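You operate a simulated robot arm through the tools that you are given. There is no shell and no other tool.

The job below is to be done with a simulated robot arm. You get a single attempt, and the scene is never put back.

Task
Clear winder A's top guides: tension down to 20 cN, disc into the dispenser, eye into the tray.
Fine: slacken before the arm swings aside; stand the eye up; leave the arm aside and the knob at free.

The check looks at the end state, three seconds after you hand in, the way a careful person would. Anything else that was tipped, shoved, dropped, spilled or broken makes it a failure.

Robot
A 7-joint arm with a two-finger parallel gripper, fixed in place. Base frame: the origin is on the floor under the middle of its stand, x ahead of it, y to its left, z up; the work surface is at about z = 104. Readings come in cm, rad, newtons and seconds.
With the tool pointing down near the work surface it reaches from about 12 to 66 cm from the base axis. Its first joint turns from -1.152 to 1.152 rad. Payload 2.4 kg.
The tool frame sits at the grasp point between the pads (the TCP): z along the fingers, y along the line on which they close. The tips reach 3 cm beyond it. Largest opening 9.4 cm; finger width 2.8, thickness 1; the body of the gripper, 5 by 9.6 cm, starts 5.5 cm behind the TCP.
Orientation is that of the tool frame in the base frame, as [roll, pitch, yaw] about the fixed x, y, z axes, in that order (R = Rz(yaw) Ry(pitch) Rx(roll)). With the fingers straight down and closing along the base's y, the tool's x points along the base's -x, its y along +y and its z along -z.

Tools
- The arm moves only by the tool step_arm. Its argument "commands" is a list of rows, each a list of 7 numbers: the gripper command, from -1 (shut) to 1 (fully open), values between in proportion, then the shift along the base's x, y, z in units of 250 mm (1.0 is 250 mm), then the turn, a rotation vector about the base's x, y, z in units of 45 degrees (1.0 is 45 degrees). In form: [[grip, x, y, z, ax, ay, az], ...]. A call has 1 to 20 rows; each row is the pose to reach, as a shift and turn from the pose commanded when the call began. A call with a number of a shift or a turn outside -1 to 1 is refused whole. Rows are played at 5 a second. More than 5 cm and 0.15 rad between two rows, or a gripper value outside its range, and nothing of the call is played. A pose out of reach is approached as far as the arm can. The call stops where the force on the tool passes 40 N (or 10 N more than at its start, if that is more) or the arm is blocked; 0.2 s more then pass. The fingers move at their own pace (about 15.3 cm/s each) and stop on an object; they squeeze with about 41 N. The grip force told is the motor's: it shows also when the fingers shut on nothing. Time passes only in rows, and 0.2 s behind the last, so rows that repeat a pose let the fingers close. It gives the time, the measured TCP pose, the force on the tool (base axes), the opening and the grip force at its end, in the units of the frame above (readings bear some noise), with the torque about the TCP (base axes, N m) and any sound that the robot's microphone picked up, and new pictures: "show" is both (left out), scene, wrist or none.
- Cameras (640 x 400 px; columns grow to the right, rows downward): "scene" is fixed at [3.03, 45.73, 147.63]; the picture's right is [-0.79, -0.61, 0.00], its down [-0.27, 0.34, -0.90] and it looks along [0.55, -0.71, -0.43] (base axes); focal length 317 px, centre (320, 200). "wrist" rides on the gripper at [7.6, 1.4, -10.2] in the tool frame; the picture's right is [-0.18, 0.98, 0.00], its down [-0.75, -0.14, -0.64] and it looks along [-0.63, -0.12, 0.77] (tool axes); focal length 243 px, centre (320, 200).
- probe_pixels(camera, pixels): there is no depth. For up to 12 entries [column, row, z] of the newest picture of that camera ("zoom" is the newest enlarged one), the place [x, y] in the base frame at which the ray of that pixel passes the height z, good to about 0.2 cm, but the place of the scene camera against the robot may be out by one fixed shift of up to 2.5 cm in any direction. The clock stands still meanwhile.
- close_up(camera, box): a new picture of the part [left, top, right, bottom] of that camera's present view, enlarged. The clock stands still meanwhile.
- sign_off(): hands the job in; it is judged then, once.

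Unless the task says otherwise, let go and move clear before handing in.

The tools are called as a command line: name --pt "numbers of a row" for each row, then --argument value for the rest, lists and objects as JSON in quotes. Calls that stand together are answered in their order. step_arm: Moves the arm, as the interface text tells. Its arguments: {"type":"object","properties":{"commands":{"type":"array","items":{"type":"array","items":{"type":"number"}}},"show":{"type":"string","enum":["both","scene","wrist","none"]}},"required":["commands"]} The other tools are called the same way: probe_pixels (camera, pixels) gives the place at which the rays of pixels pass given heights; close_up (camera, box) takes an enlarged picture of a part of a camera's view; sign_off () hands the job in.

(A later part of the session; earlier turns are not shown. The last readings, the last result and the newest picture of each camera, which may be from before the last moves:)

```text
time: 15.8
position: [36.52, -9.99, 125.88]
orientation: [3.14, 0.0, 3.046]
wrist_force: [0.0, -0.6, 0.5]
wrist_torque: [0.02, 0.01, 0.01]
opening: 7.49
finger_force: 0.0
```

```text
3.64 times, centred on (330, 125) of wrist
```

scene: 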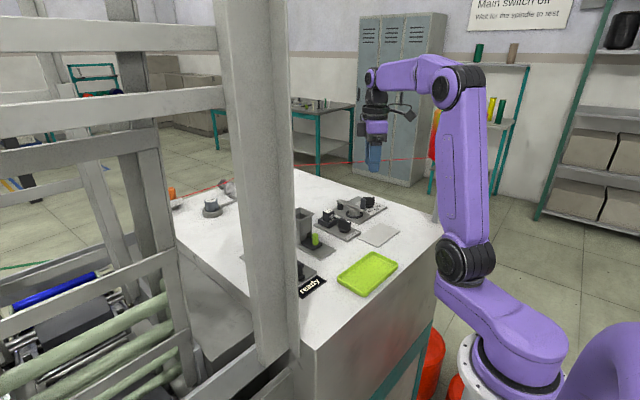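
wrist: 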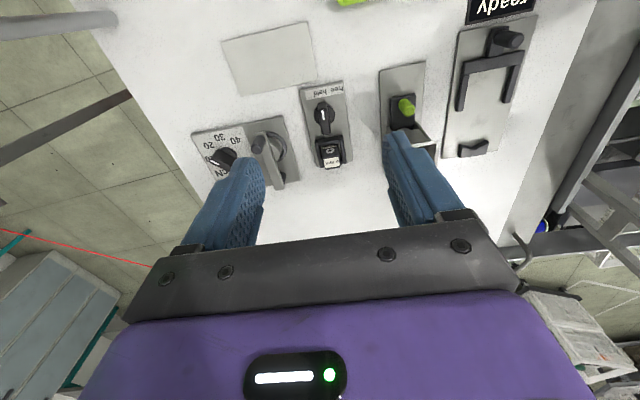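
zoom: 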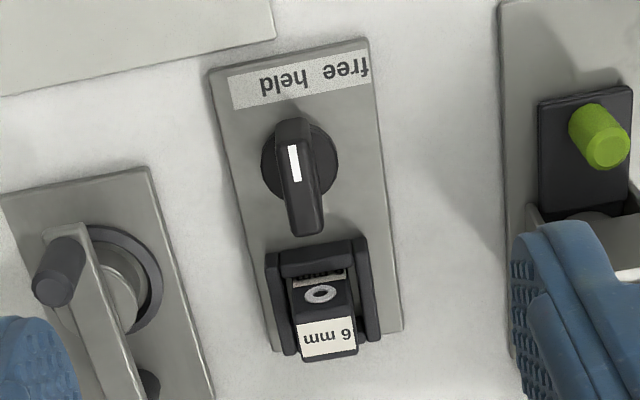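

close_up --camera "wrist" --box '[300, 120, 360, 180]'

close_up --camera "wrist" --box '[240, 115, 320, 195]'

close_up --camera "scene" --box '[300, 200, 370, 250]'

probe_pixels --camera "wrist" --pixels '[[316, 138.5, 106.5], [341, 134.5, 106.5], [316, 167, 106.5], [345.5, 163, 106.5], [300, 88, 104.8], [343, 80.5, 104.8], [352.5, 161, 104.8], [312.5, 113, 105.2], [330, 168, 108.5], [313.5, 167.5, 104.8]]'

```text
6.67 times, centred on (330, 150) of wrist
```

zoom: 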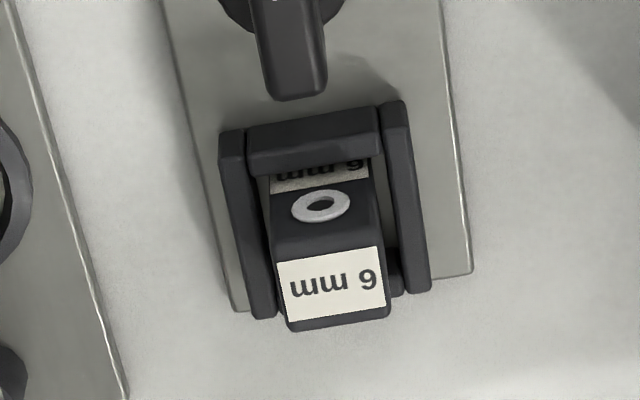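

```text
5.00 times, centred on (280, 155) of wrist
```

zoom: 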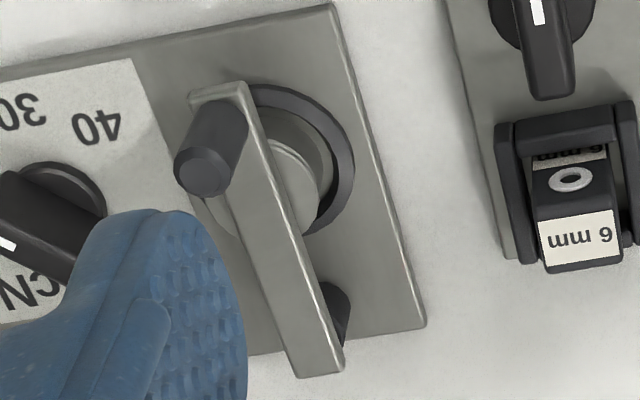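

```text
8.00 times, centred on (335, 225) of scene
```

zoom: 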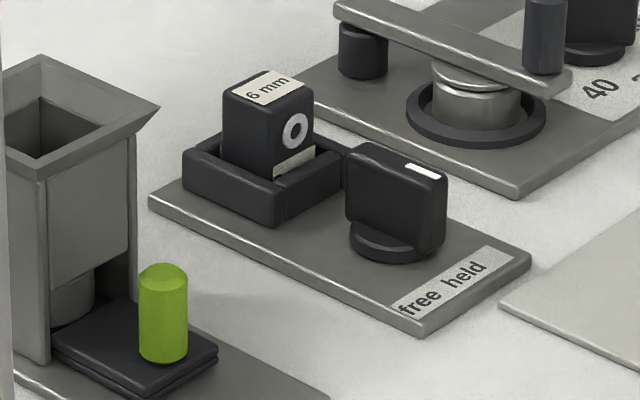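

```text
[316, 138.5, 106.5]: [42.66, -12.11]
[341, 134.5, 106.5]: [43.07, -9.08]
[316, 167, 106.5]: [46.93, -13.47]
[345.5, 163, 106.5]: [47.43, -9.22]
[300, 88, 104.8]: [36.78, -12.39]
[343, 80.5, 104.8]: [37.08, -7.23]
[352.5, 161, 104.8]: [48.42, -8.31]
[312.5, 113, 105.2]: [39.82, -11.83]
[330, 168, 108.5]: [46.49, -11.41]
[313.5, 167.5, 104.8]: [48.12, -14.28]
```

The arm's top is at z ≈ 106.7 and 1.5 cm wide. The eye holder's wall lies at y ≈ -12.3, so the swing has room for about 45°. I'll go above the peg to grip it, so the swing stays controlled.

probe_pixels --camera "wrist" --pixels '[[286, 178, 105.3], [284, 186, 105.3], [282, 173, 105.3], [260.5, 149.5, 110.5], [266, 138, 107], [284.8, 188.6, 106.7], [275.6, 190.6, 106.7]]'

step_arm --pt "0.2 0.05 -0.1 0 0 0 0" --pt "-0.1 0.1 -0.24 0 0 0 0" --pt "-0.25 0.157 -0.36 -0.05 0 0 0" --pt "-0.25 0.157 -0.36 -0.2 0 0 0" --pt "-0.25 0.157 -0.36 -0.396 0 0 0" --pt "-0.25 0.157 -0.36 -0.396 0 0 0"

close_up --camera "wrist" --box '[250, 60, 410, 180]'

```text
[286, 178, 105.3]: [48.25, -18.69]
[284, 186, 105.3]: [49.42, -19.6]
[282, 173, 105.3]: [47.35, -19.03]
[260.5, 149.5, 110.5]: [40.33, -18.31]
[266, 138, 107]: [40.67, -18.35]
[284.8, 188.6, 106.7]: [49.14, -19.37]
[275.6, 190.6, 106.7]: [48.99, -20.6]
```

```text
time: 17.2
position: [40.61, -18.86, 115.98]
orientation: [-3.141, -0.001, 3.046]
wrist_force: [0.0, -0.7, -0.5]
wrist_torque: [0.02, 0.03, 0.02]
opening: 3.5
finger_force: 0.0
```

scene: 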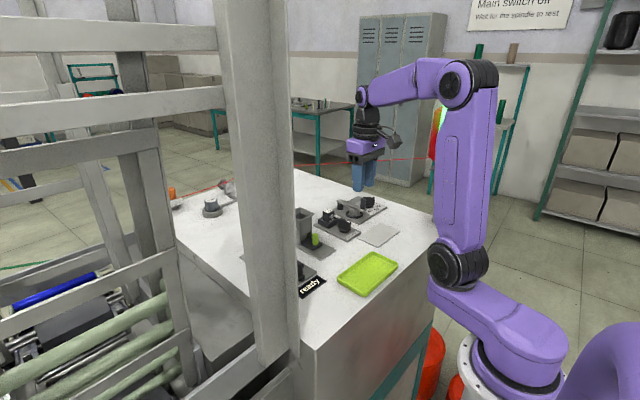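
wrist: 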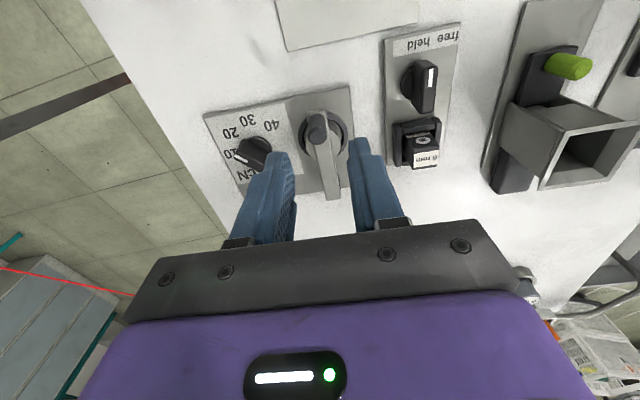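

```text
3.33 times, centred on (330, 120) of wrist
```

zoom: 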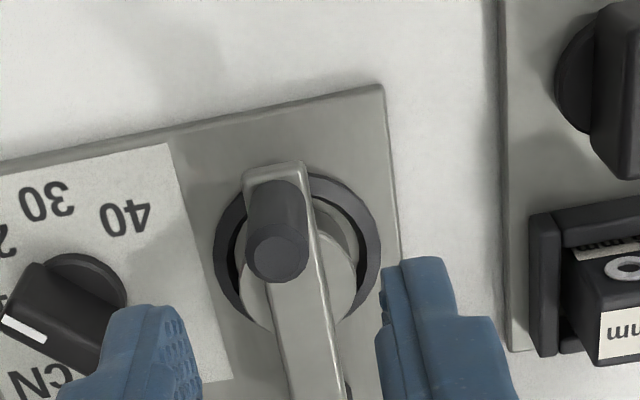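

probe_pixels --camera "wrist" --pixels '[[317.7, 135.6, 110], [317.7, 135.6, 110.5], [317.7, 135.6, 109.5], [316.5, 119.5, 106.8], [315.5, 112, 106.7], [327, 200, 106.7], [319, 131, 106.7]]'

step_arm --pt "-0.25 -0.005 -0.005 -0.08 0 0 0" --pt "-0.25 -0.005 -0.005 -0.08 0 0 0" --show "scene"

close_up --camera "scene" --box '[320, 170, 400, 225]'

```text
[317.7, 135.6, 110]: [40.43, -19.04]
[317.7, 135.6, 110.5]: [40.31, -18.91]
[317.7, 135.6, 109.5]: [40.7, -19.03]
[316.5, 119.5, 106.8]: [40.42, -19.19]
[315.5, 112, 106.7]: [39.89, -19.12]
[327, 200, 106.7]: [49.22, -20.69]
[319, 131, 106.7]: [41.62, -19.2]
```

```text
time: 17.8
position: [40.59, -19.26, 114.02]
orientation: [3.142, -0.001, 3.048]
wrist_force: [0.2, 0.6, 0.3]
wrist_torque: [0.0, 0.02, -0.04]
opening: 3.57
finger_force: 0.1
```

scene: 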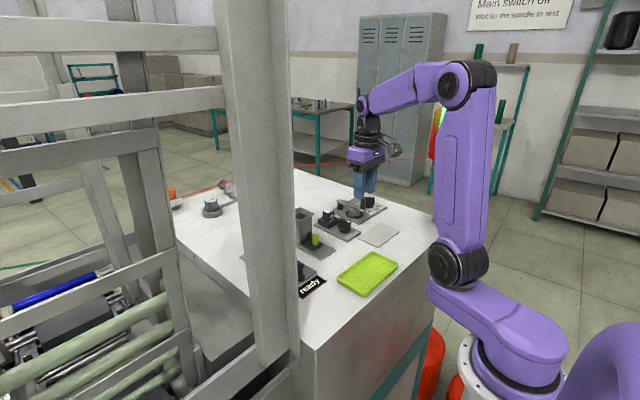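

```text
7.27 times, centred on (360, 198) of scene
```

zoom: 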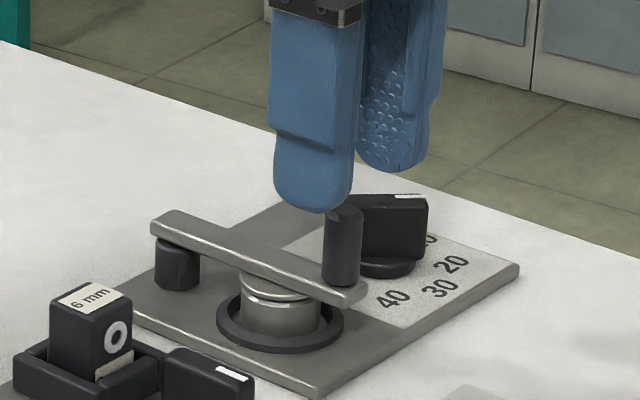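

The peg (≈ 40.45, -19.05) lies between the fingers. I'll lower to TCP z ≈ 110.3 and close on it.

step_arm --pt "-0.25 0 0.003 -0.075 0 0 0" --pt "-0.25 0 0.003 -0.149 0 0 0" --pt "-0.25 0 0.003 -0.149 0 0 0" --pt "-1 0 0.003 -0.149 0 0 0" --pt "-1 0 0.003 -0.149 0 0 0" --pt "-1 0 0.003 -0.149 0 0 0"

close_up --camera "scene" --box '[320, 170, 400, 225]'

close_up --camera "wrist" --box '[250, 60, 410, 180]'

```text
time: 19.2
position: [40.53, -19.05, 110.42]
orientation: [3.141, -0.001, 3.049]
wrist_force: [-1.1, 1.9, -2.9]
wrist_torque: [-0.46, -0.59, 0.09]
opening: 1.34
finger_force: 44.6
```

scene: 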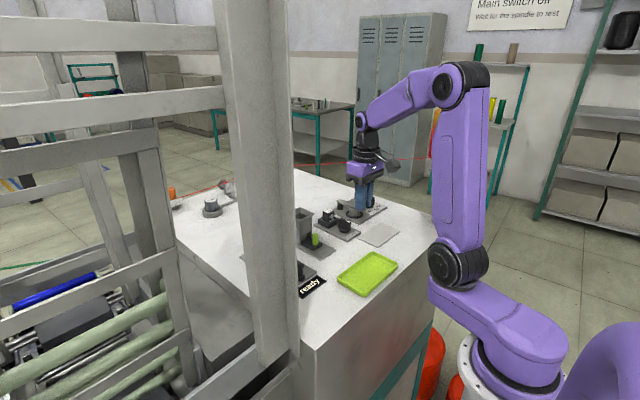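
wrist: 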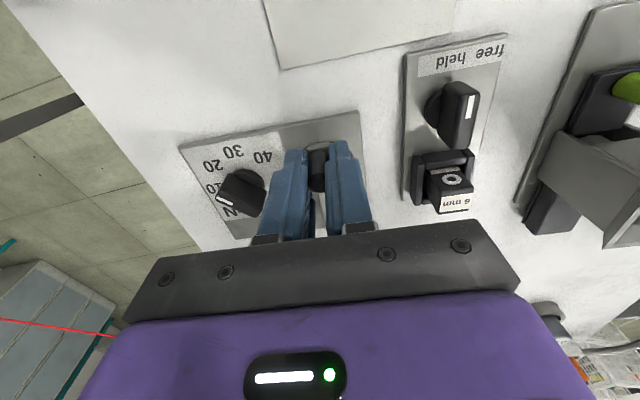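

```text
7.27 times, centred on (360, 198) of scene
```

zoom: 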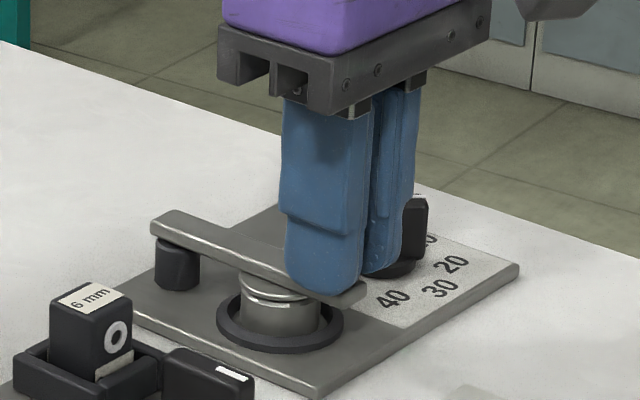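

```text
3.33 times, centred on (330, 120) of wrist
```

zoom: 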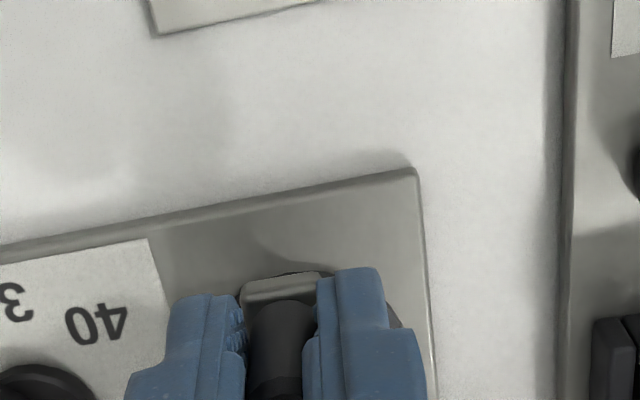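

The peg is held (opening 1.34 cm). I'll swing the arm clockwise (toward +y) about its pivot at ≈ (48.25, -19.85), first by 30°.

step_arm --pt "-1 0.004 0.0271 0 0 0 -0.111" --pt "-1 0.0103 0.0537 0 0 0 -0.222" --pt "-1 0.0189 0.0796 0 0 0 -0.333" --pt "-1 0.0298 0.1048 0 0 0 -0.444" --pt "-1 0.0428 0.1288 0 0 0 -0.556" --pt "-1 0.0578 0.1517 0 0 0 -0.667" --pt "-1 0.0578 0.1517 0 0 0 -0.667"

close_up --camera "scene" --box '[310, 170, 400, 230]'

close_up --camera "wrist" --box '[250, 60, 490, 220]'

```text
time: 20.8
position: [41.96, -15.28, 110.48]
orientation: [3.141, -0.005, 2.523]
wrist_force: [-15.2, 10.2, -8.2]
wrist_torque: [0.68, -0.03, 0.0]
opening: 1.34
finger_force: 44.7
```

scene: 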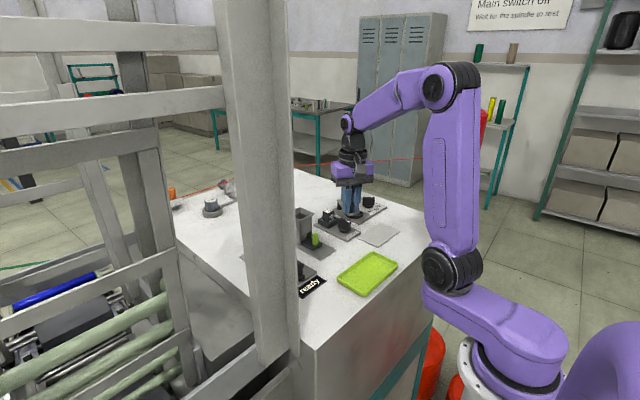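
wrist: 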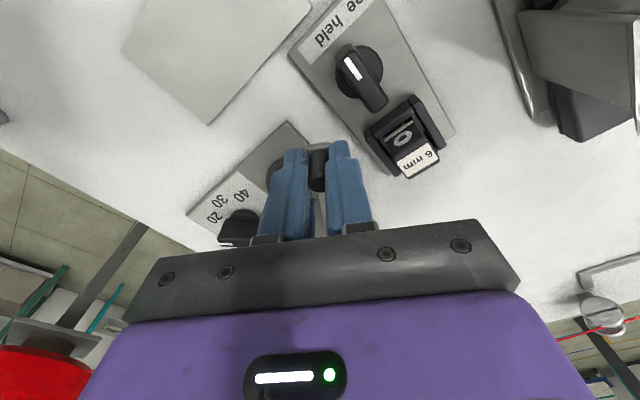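

```text
6.67 times, centred on (355, 200) of scene
```

zoom: 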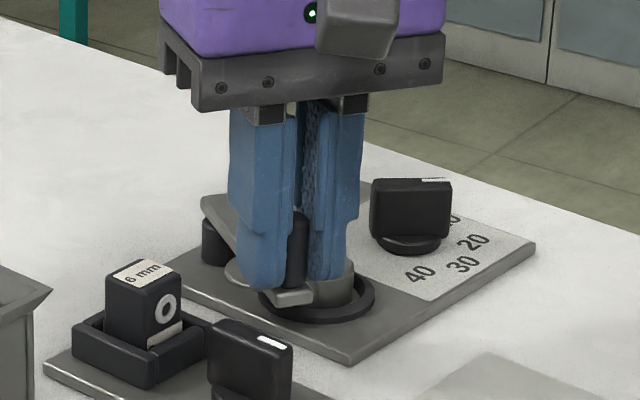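

```text
2.50 times, centred on (370, 140) of wrist
```

zoom: 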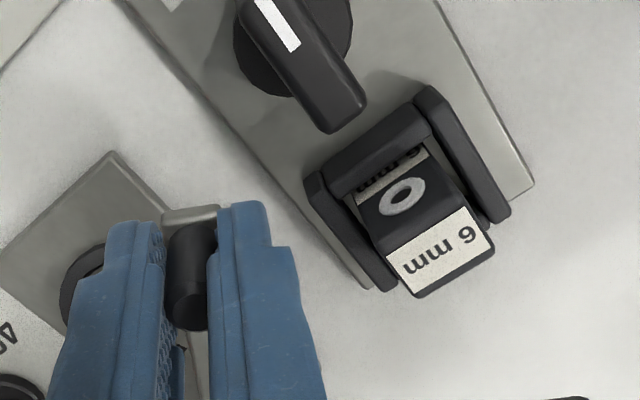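

The arm has swung 30° and clears the disc, carrying its presser pad. The force is mostly radial (18 N outward), so I'll let the path relax outward a little and go on to about 40°, watching the holder gap.

step_arm --pt "-1 0.012 0.026 0 0 0 -0.111" --pt "-1 0.0302 0.047 0 0 0 -0.222" --pt "-1 0.0302 0.047 0 0 0 -0.222"

close_up --camera "scene" --box '[310, 180, 390, 235]'

close_up --camera "wrist" --box '[250, 60, 490, 220]'

```text
time: 21.6
position: [42.91, -14.24, 110.44]
orientation: [3.141, 0.0, 2.348]
wrist_force: [-3.2, 3.1, -4.0]
wrist_torque: [0.03, 0.82, -0.02]
opening: 1.34
finger_force: 45.1
```

scene: 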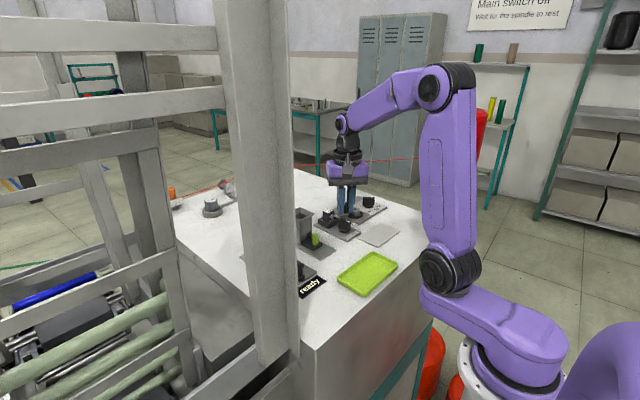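
wrist: 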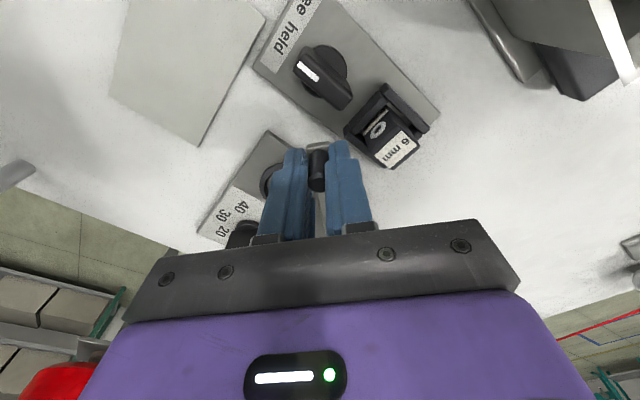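

```text
7.27 times, centred on (350, 208) of scene
```

zoom: 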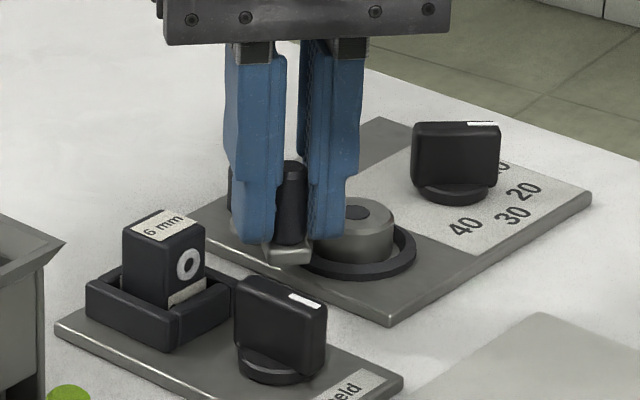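

```text
2.50 times, centred on (370, 140) of wrist
```

zoom: 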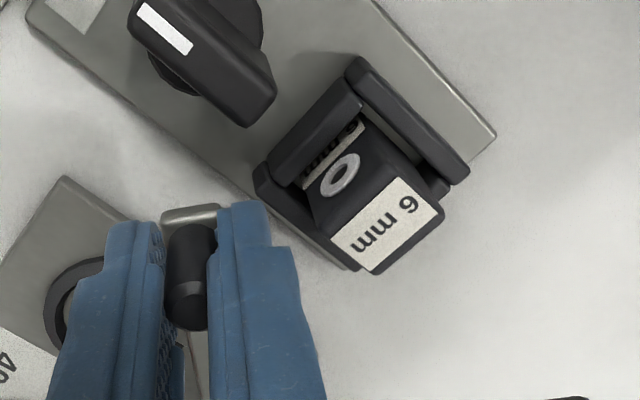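

The arm is about 40° aside with no load, and there is about 1 cm between the outer finger and the eye (zoom 275,240 vs 312,225). I'll take 4° more for clearance over the disc, then check.

step_arm --pt "-1 0.0083 0.0077 0 0 0 -0.045" --pt "-1 0.0167 0.0151 0 0 0 -0.089" --pt "-1 0.0167 0.0151 0 0 0 -0.089"

close_up --camera "scene" --box '[310, 180, 390, 235]'

close_up --camera "wrist" --box '[250, 60, 490, 220]'

```text
time: 22.4
position: [43.33, -13.86, 110.49]
orientation: [3.14, 0.0, 2.278]
wrist_force: [5.1, -4.7, -17.4]
wrist_torque: [-0.62, 0.1, 0.07]
opening: 1.31
finger_force: 45.0
```

scene: 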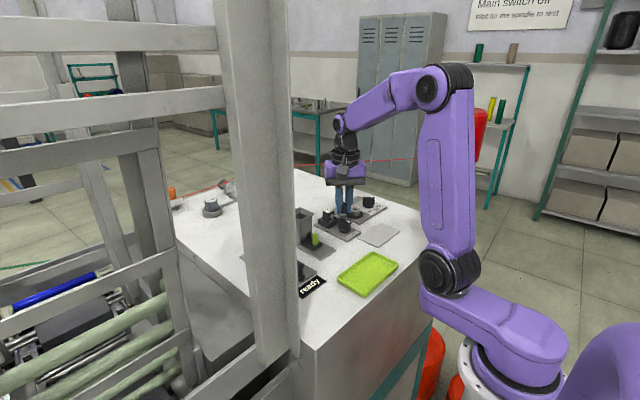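
wrist: 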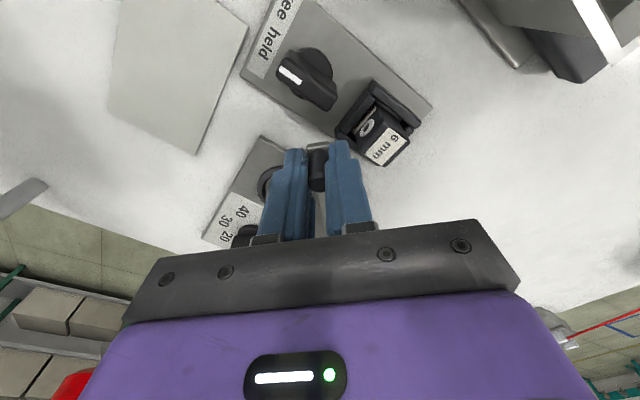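

```text
7.27 times, centred on (350, 208) of scene
```

zoom: 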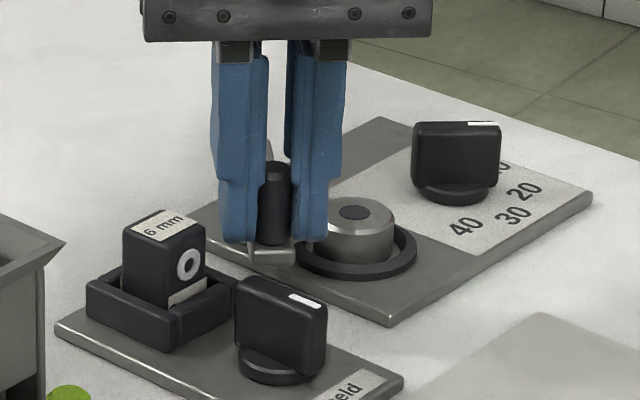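

```text
2.50 times, centred on (370, 140) of wrist
```

zoom: 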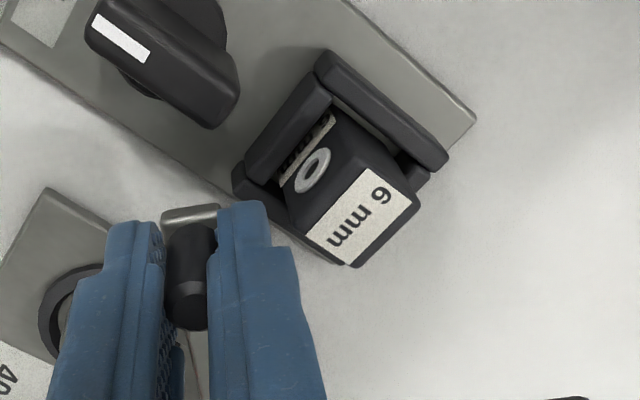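

The arm stands about 44° aside, well off the disc (scene zoom: disc clear at (350,230)). I'll open only slightly, because the outer finger is near the eye, and lift straight up.

step_arm --pt "-0.62 0 0 0 0 0 0" --pt "-0.62 0 0 0 0 0 0" --pt "-0.62 0 0 0.06 0 0 0" --pt "-0.62 0 0 0.14 0 0 0" --pt "-0.62 0 0 0.28 0 0 0" --pt "-0.62 0 0 0.4 0 0 0"

close_up --camera "scene" --box '[310, 180, 390, 235]'

close_up --camera "wrist" --box '[230, 80, 410, 200]'

```text
time: 23.8
position: [43.43, -14.14, 120.41]
orientation: [3.141, -0.001, 2.278]
wrist_force: [-0.4, -0.8, 0.5]
wrist_torque: [-0.01, -0.02, 0.0]
opening: 1.78
finger_force: 0.0
```

scene: 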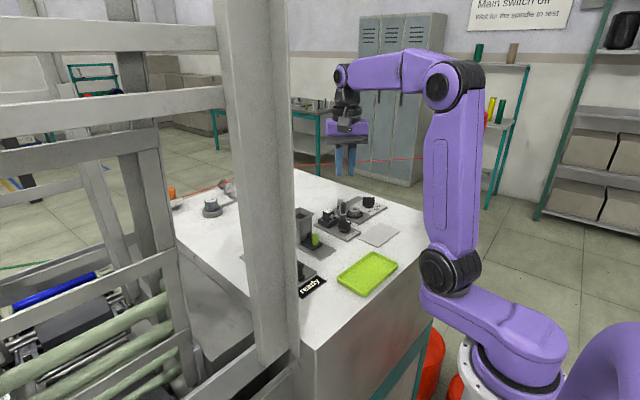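
wrist: 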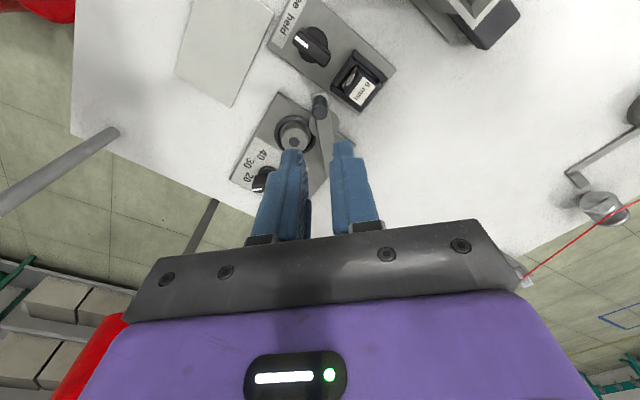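

```text
7.27 times, centred on (350, 208) of scene
```

zoom: 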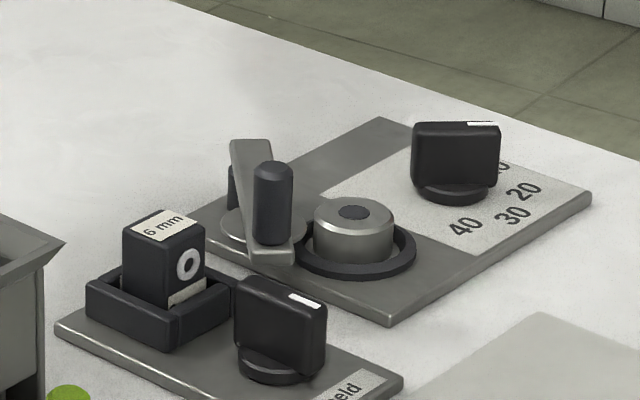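

```text
3.33 times, centred on (320, 140) of wrist
```

zoom: 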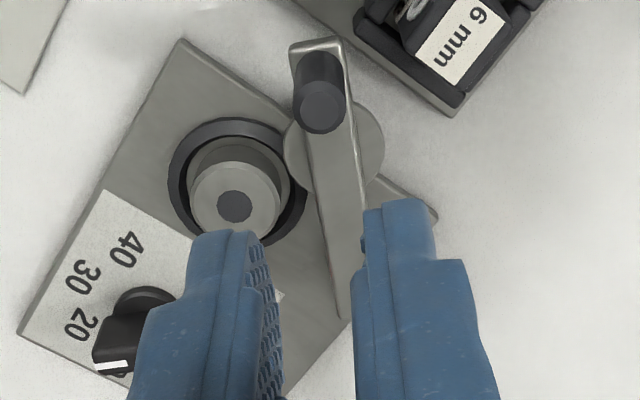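

The arm is aside and the disc (silver, black core) stands free in its ring at zoom (235,190). I'll probe the disc centre and the far edges.

probe_pixels --camera "wrist" --pixels '[[294.5, 141.5, 106.3], [294.5, 141.5, 105.9], [282, 138, 106.3], [307.3, 139.5, 106.3], [294, 132, 105.1], [294.5, 152, 106.3], [320.5, 110, 110], [346, 117, 106]]'

step_arm --pt "-0.3 -0.01 -0.02 0.05 0 0 0.18" --pt "-0.1 -0.02 -0.05 0.08 0 0 0.36" --pt "0.0 -0.03 -0.08 0.08 0 0 0.54" --pt "0.0 -0.04 -0.12 0.08 0 0 0.72" --pt "0.0 -0.05 -0.17 0.08 0 0 0.9" --pt "0.0 -0.05 -0.19 0.08 0 0 1.0" --show "wrist"

step_arm --pt "0.0 0 0 0 0 0 0.18" --pt "0.0 0 0 0 0 0 0.36" --pt "0.0 0 0 0 0 0 0.54" --pt "0.0 0 0 0 0 0 0.72" --pt "0.0 0 0 0 0 0 0.9" --pt "0.0 0 0 0 0 0 0.99" --pt "0.0 0 0 0 0 0 0.99" --show "wrist"

close_up --camera "wrist" --box '[250, 60, 430, 180]'

```text
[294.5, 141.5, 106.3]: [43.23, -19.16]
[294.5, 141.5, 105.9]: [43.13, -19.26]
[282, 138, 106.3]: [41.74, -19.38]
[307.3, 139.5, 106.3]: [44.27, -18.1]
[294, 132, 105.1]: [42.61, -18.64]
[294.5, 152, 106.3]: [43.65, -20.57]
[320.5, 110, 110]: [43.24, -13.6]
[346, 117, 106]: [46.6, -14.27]
```

```text
time: 25.2
position: [42.01, -18.77, 122.57]
orientation: [3.141, -0.002, 3.067]
wrist_force: [-0.1, -0.2, 0.8]
wrist_torque: [-0.02, 0.02, 0.0]
opening: 4.7
finger_force: 0.0
```

wrist: 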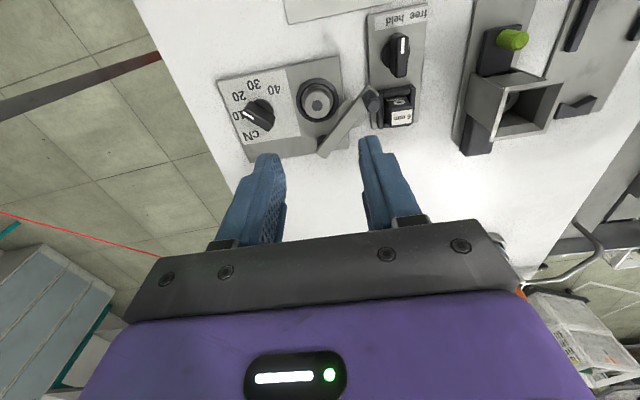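

```text
time: 26.8
position: [41.96, -18.5, 122.52]
orientation: [-3.141, -0.003, -2.437]
wrist_force: [-0.3, 0.3, 0.2]
wrist_torque: [0.0, -0.03, -0.03]
opening: 4.72
finger_force: 0.0
```

wrist: 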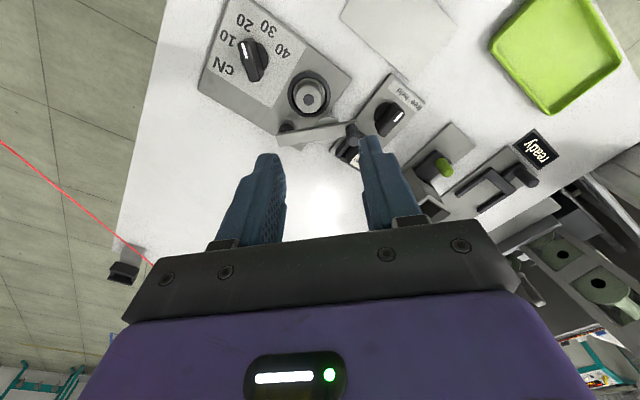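

```text
3.33 times, centred on (340, 120) of wrist
```

zoom: 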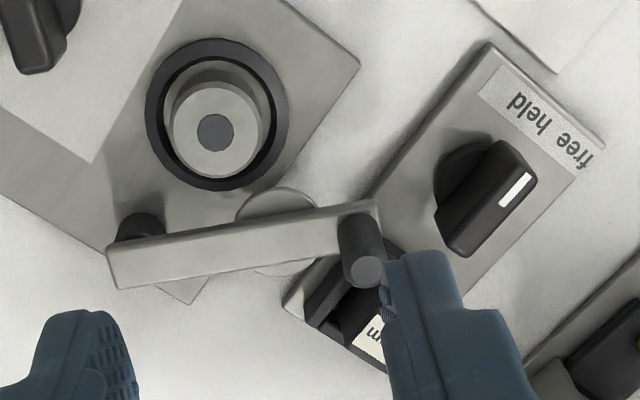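

probe_pixels --camera "wrist" --pixels '[[309.1, 99.9, 106.5], [309.1, 99.9, 106.0], [308.8, 94.2, 105.1], [308.8, 94.2, 104.8], [295, 98.5, 106.2], [323, 98.5, 106.2], [349.5, 141.5, 110], [281, 140, 106.3], [355, 120, 106.7], [309, 116, 105.1]]'

```text
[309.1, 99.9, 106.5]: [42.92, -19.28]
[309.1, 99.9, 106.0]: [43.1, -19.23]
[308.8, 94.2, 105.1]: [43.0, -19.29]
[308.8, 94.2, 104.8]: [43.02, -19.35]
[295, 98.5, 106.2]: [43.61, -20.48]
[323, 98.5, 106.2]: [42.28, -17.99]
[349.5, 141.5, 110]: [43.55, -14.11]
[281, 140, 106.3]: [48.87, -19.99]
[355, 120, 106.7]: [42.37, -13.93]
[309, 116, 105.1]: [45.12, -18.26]
```

Disc centre is (43.05, -19.27), diameter about 2.9 cm. The fingers now close along the arm's direction, so neither comes between the disc and the arm. I'll descend part way and check alignment.

step_arm --pt "0.0 0.02 -0.013 -0.1 0 0 0" --pt "0.0 0.043 -0.0256 -0.22 0 0 0" --pt "0.0 0.043 -0.0256 -0.34 0 0 0" --pt "0.0 0.043 -0.0256 -0.42 0 0 0" --pt "0.0 0.043 -0.0256 -0.42 0 0 0"

close_up --camera "wrist" --box '[250, 60, 430, 180]'

close_up --camera "scene" --box '[320, 175, 400, 230]'

```text
time: 28.0
position: [43.09, -19.13, 112.06]
orientation: [3.142, -0.001, -2.443]
wrist_force: [0.2, -0.5, 0.7]
wrist_torque: [-0.01, 0.02, 0.0]
opening: 4.73
finger_force: 0.0
```

scene: 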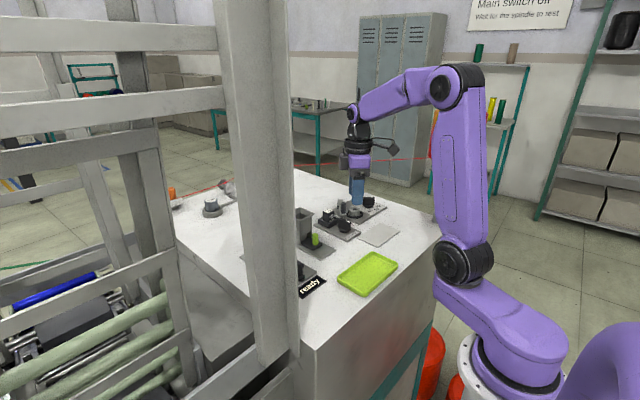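
wrist: 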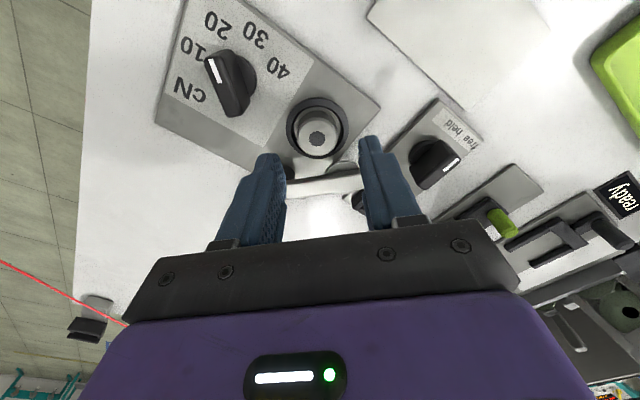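

```text
3.33 times, centred on (340, 120) of wrist
```

zoom: 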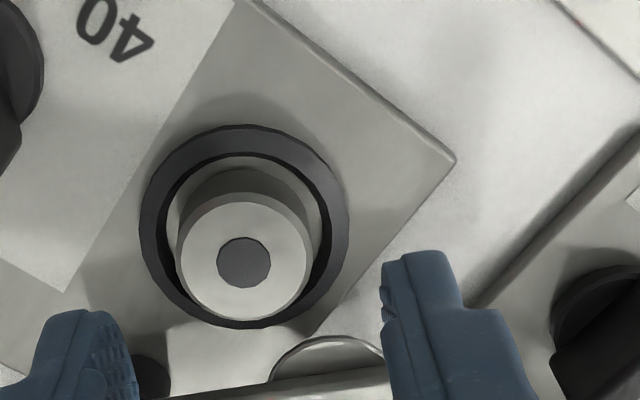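

```text
7.27 times, centred on (360, 202) of scene
```

zoom: 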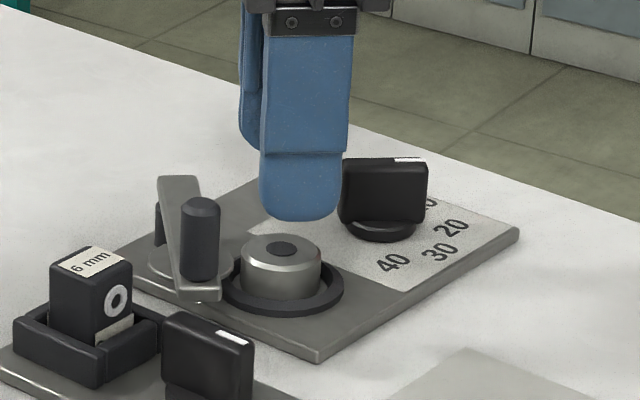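

probe_pixels --camera "wrist" --pixels '[[317.2, 138.6, 106.5], [317.2, 138.6, 106.0], [317.5, 127.8, 105.1], [298, 137, 106.2], [336.5, 137, 106.2], [317, 156, 106.3], [340, 161, 106]]'

```text
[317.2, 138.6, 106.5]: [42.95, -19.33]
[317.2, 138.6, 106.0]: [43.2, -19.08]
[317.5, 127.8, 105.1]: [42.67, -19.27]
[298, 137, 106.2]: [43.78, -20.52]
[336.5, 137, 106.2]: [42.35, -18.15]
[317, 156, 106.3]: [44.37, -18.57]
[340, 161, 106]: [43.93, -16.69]
```

The disc lies midway between the fingers. I'll lower to TCP z ≈ 108.5 (tips just above the ring) and close.

step_arm --pt "0.0 0 -0.002 -0.07 0 0 0" --pt "0.0 0 -0.002 -0.142 0 0 0" --pt "0.0 0 -0.002 -0.142 0 0 0" --pt "-1 0 -0.002 -0.142 0 0 0" --pt "-1 0 -0.002 -0.142 0 0 0" --pt "-1 0 -0.002 -0.142 0 0 0"

close_up --camera "scene" --box '[320, 175, 400, 230]'

close_up --camera "wrist" --box '[250, 80, 430, 200]'

```text
time: 29.4
position: [42.88, -19.34, 108.35]
orientation: [3.141, -0.002, -2.442]
wrist_force: [-1.0, 0.0, 0.6]
wrist_torque: [0.01, -0.03, -0.03]
opening: 2.71
finger_force: 41.1
```

scene: 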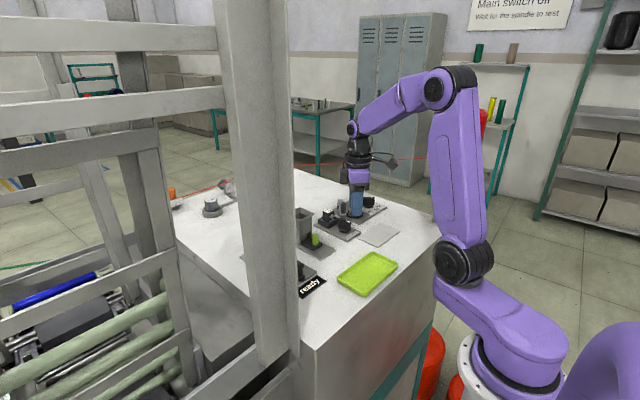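
wrist: 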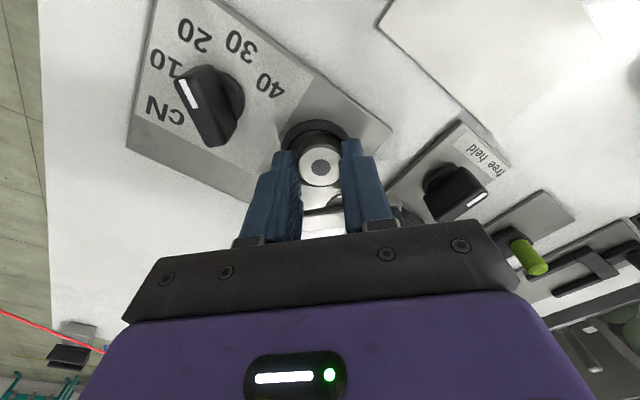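

```text
7.27 times, centred on (360, 202) of scene
```

zoom: 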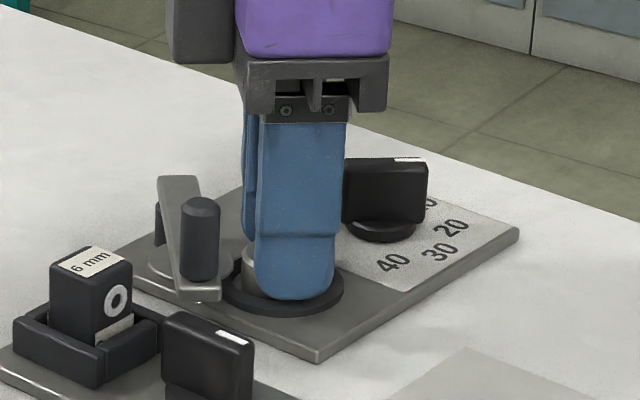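

```text
3.33 times, centred on (340, 140) of wrist
```

zoom: 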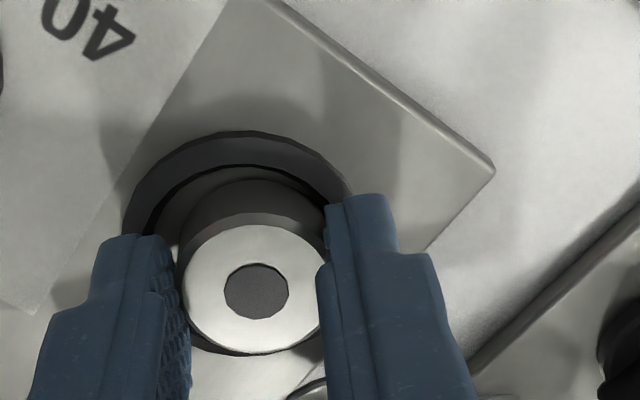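

The disc is gripped (opening 2.71 cm). I'll lift straight up slowly.

step_arm --pt "-1 0 0 0.03 0 0 0" --pt "-1 0 0 0.08 0 0 0" --pt "-1 0 0 0.16 0 0 0" --pt "-1 0 0 0.28 0 0 0" --pt "-1 0 0 0.42 0 0 0" --pt "-1 0 0 0.54 0 0 0" --pt "-1 0 0 0.54 0 0 0"

close_up --camera "scene" --box '[310, 150, 400, 230]'

close_up --camera "wrist" --box '[250, 60, 430, 200]'

```text
time: 31.0
position: [43.1, -19.05, 122.32]
orientation: [-3.142, -0.003, -2.439]
wrist_force: [-0.1, -0.5, 1.5]
wrist_torque: [0.01, 0.01, 0.0]
opening: 2.76
finger_force: 41.0
```

scene: 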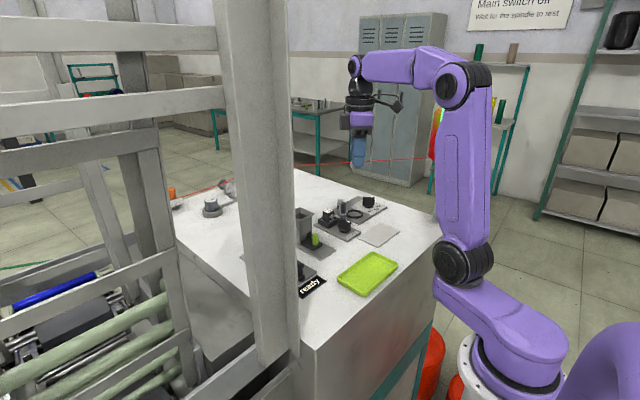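
wrist: 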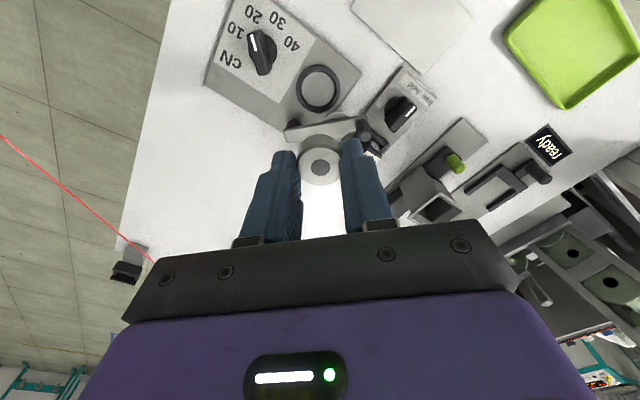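

```text
5.00 times, centred on (355, 190) of scene
```

zoom: 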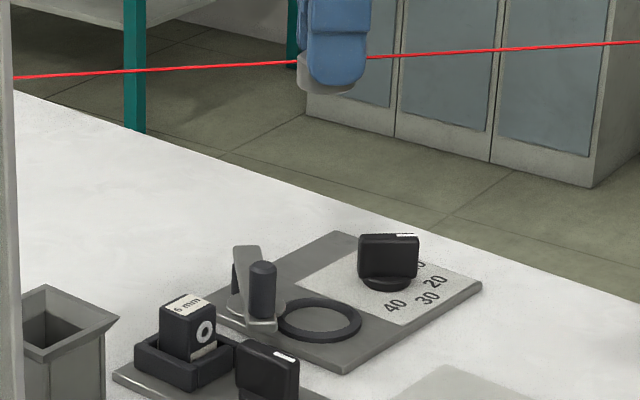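

```text
2.86 times, centred on (340, 130) of wrist
```

zoom: 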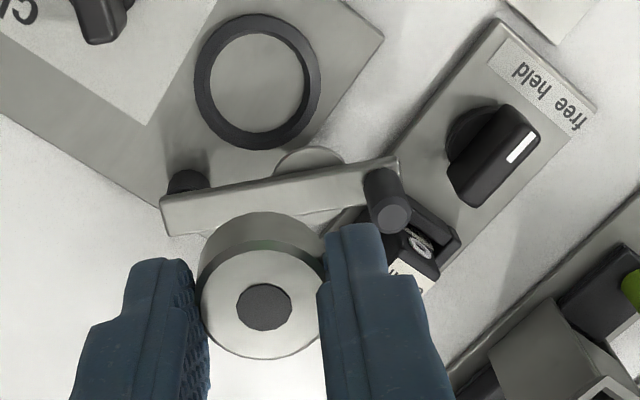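

The disc is out and held. Next I'll turn the gripper back square to the desk and go to a viewpoint in front of the dispenser to measure its mouth.

step_arm --pt "-1 -0.04 0.08 0.08 0 0 -0.12" --pt "-1 -0.08 0.16 0.16 0 0 -0.24" --pt "-1 -0.12 0.25 0.16 0 0 -0.36" --pt "-1 -0.16 0.34 0.16 0 0 -0.48" --pt "-1 -0.2 0.43 0.16 0 0 -0.6" --pt "-1 -0.24 0.52 0.16 0 0 -0.72" --pt "-1 -0.28 0.61 0.16 0 0 -0.84" --pt "-1 -0.32 0.69 0.16 0 0 -0.96" --pt "-1 -0.34 0.72 0.16 0 0 -1.0" --pt "-1 -0.34 0.72 0.16 0 0 -1.0"

close_up --camera "wrist" --box '[260, 60, 440, 200]'

close_up --camera "scene" --box '[280, 190, 360, 290]'

```text
time: 33.2
position: [34.68, -1.16, 125.94]
orientation: [3.14, -0.002, 3.056]
wrist_force: [0.3, 0.2, 0.1]
wrist_torque: [-0.01, 0.0, 0.0]
opening: 2.74
finger_force: 41.0
```

scene: 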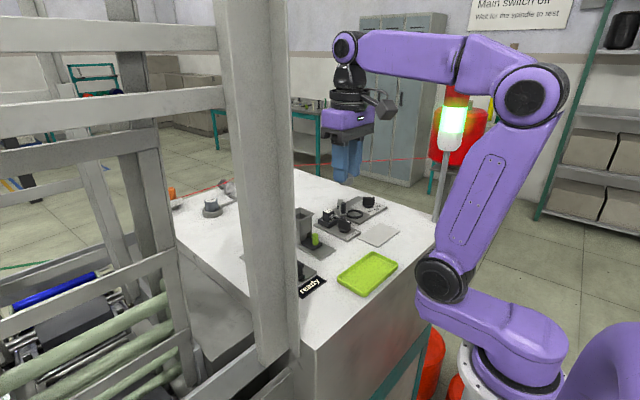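
wrist: 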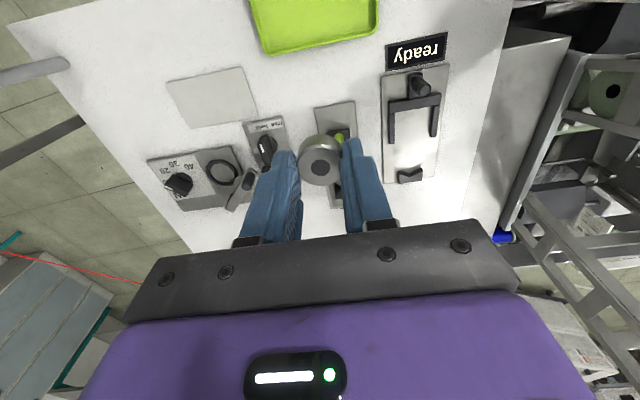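

```text
2.86 times, centred on (350, 130) of wrist
```

zoom: 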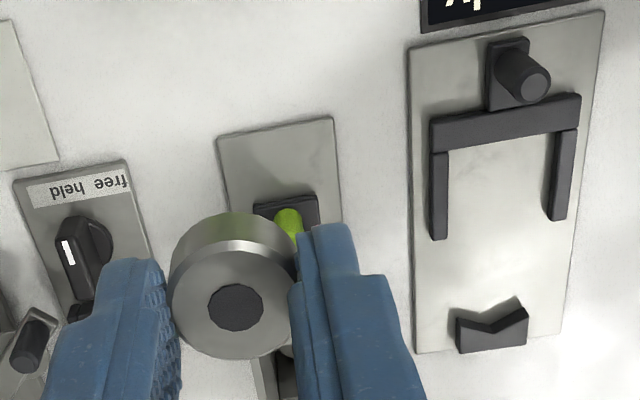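

```text
4.00 times, centred on (320, 240) of scene
```

zoom: 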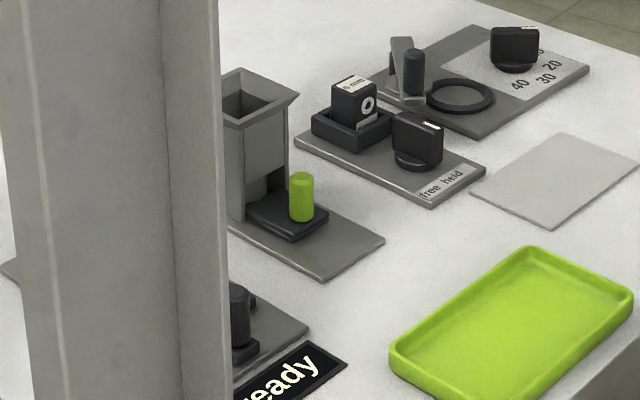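

The held disc hides the dispenser. I'll shift sideways so its mouth shows right of the fingers.

step_arm --pt "-1 0.07 -0.18 0 0 0 0" --pt "-1 0.13 -0.35 0 0 0 0" --pt "-1 0.13 -0.35 0 0 0 0" --show "wrist"

close_up --camera "wrist" --box '[370, 50, 490, 170]'

```text
time: 34.0
position: [37.98, -9.97, 125.82]
orientation: [-3.141, -0.002, 3.057]
wrist_force: [-0.5, 0.4, -0.4]
wrist_torque: [-0.02, 0.05, 0.03]
opening: 2.76
finger_force: 40.8
```

wrist: 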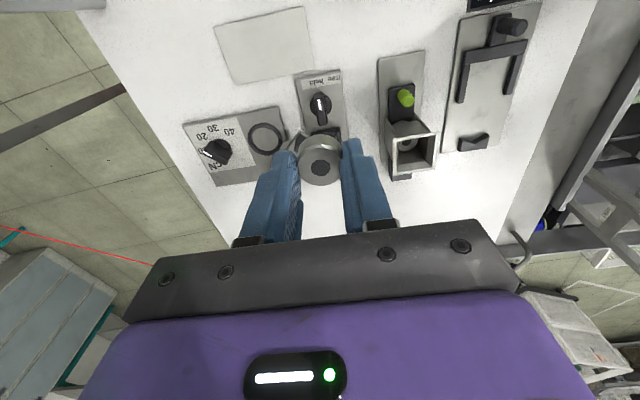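

```text
3.33 times, centred on (430, 110) of wrist
```

zoom: 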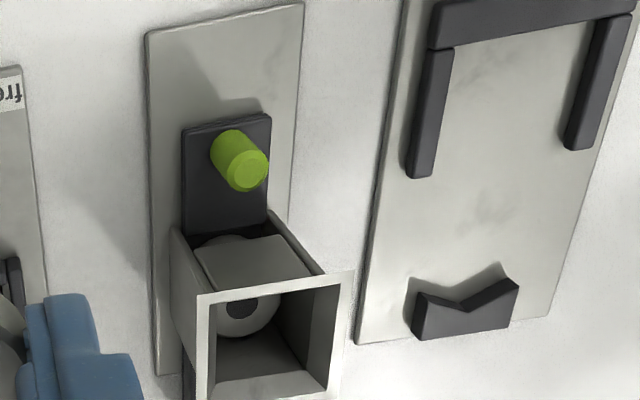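

close_up --camera "wrist" --box '[370, 90, 460, 190]'

step_arm --pt "-1 0.08 -0.1 0 0 0 0" --pt "-1 0.16 -0.2 0 0 0 0" --pt "-1 0.16 -0.2 0 0 0 0" --show "wrist"

close_up --camera "wrist" --box '[400, 50, 520, 170]'

```text
4.00 times, centred on (415, 140) of wrist
```

zoom: 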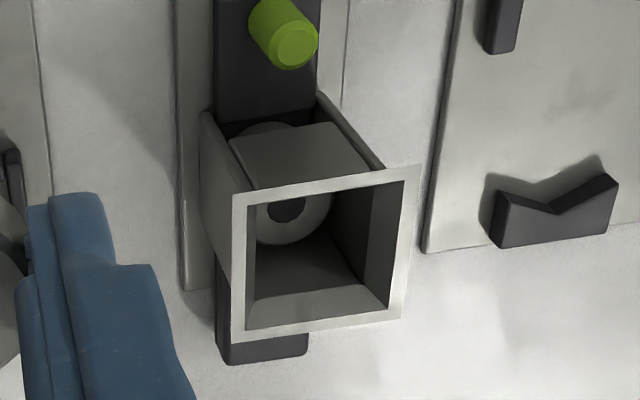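

```text
time: 34.8
position: [41.57, -15.02, 125.85]
orientation: [3.141, -0.002, 3.059]
wrist_force: [0.0, 0.3, -0.2]
wrist_torque: [-0.02, -0.01, 0.01]
opening: 2.75
finger_force: 41.5
```

wrist: 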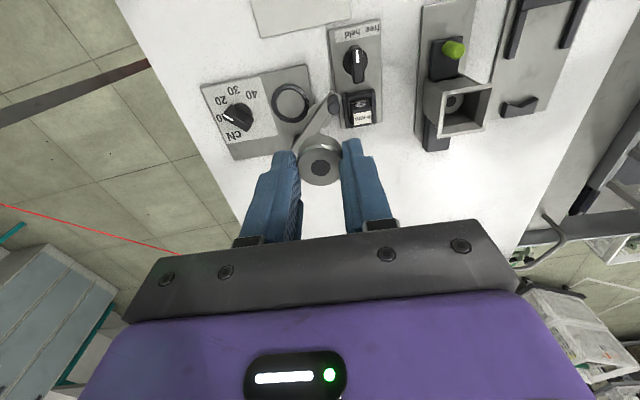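

```text
3.33 times, centred on (460, 110) of wrist
```

zoom: 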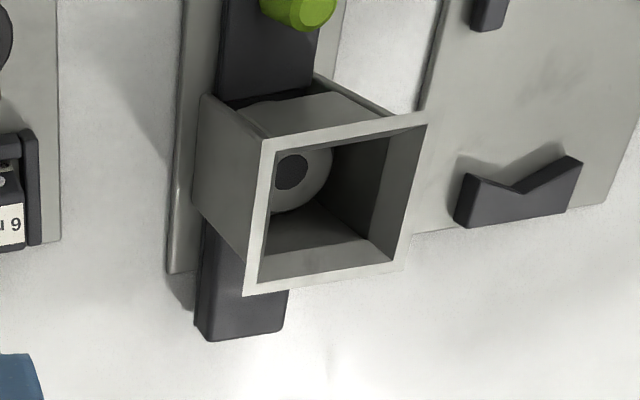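

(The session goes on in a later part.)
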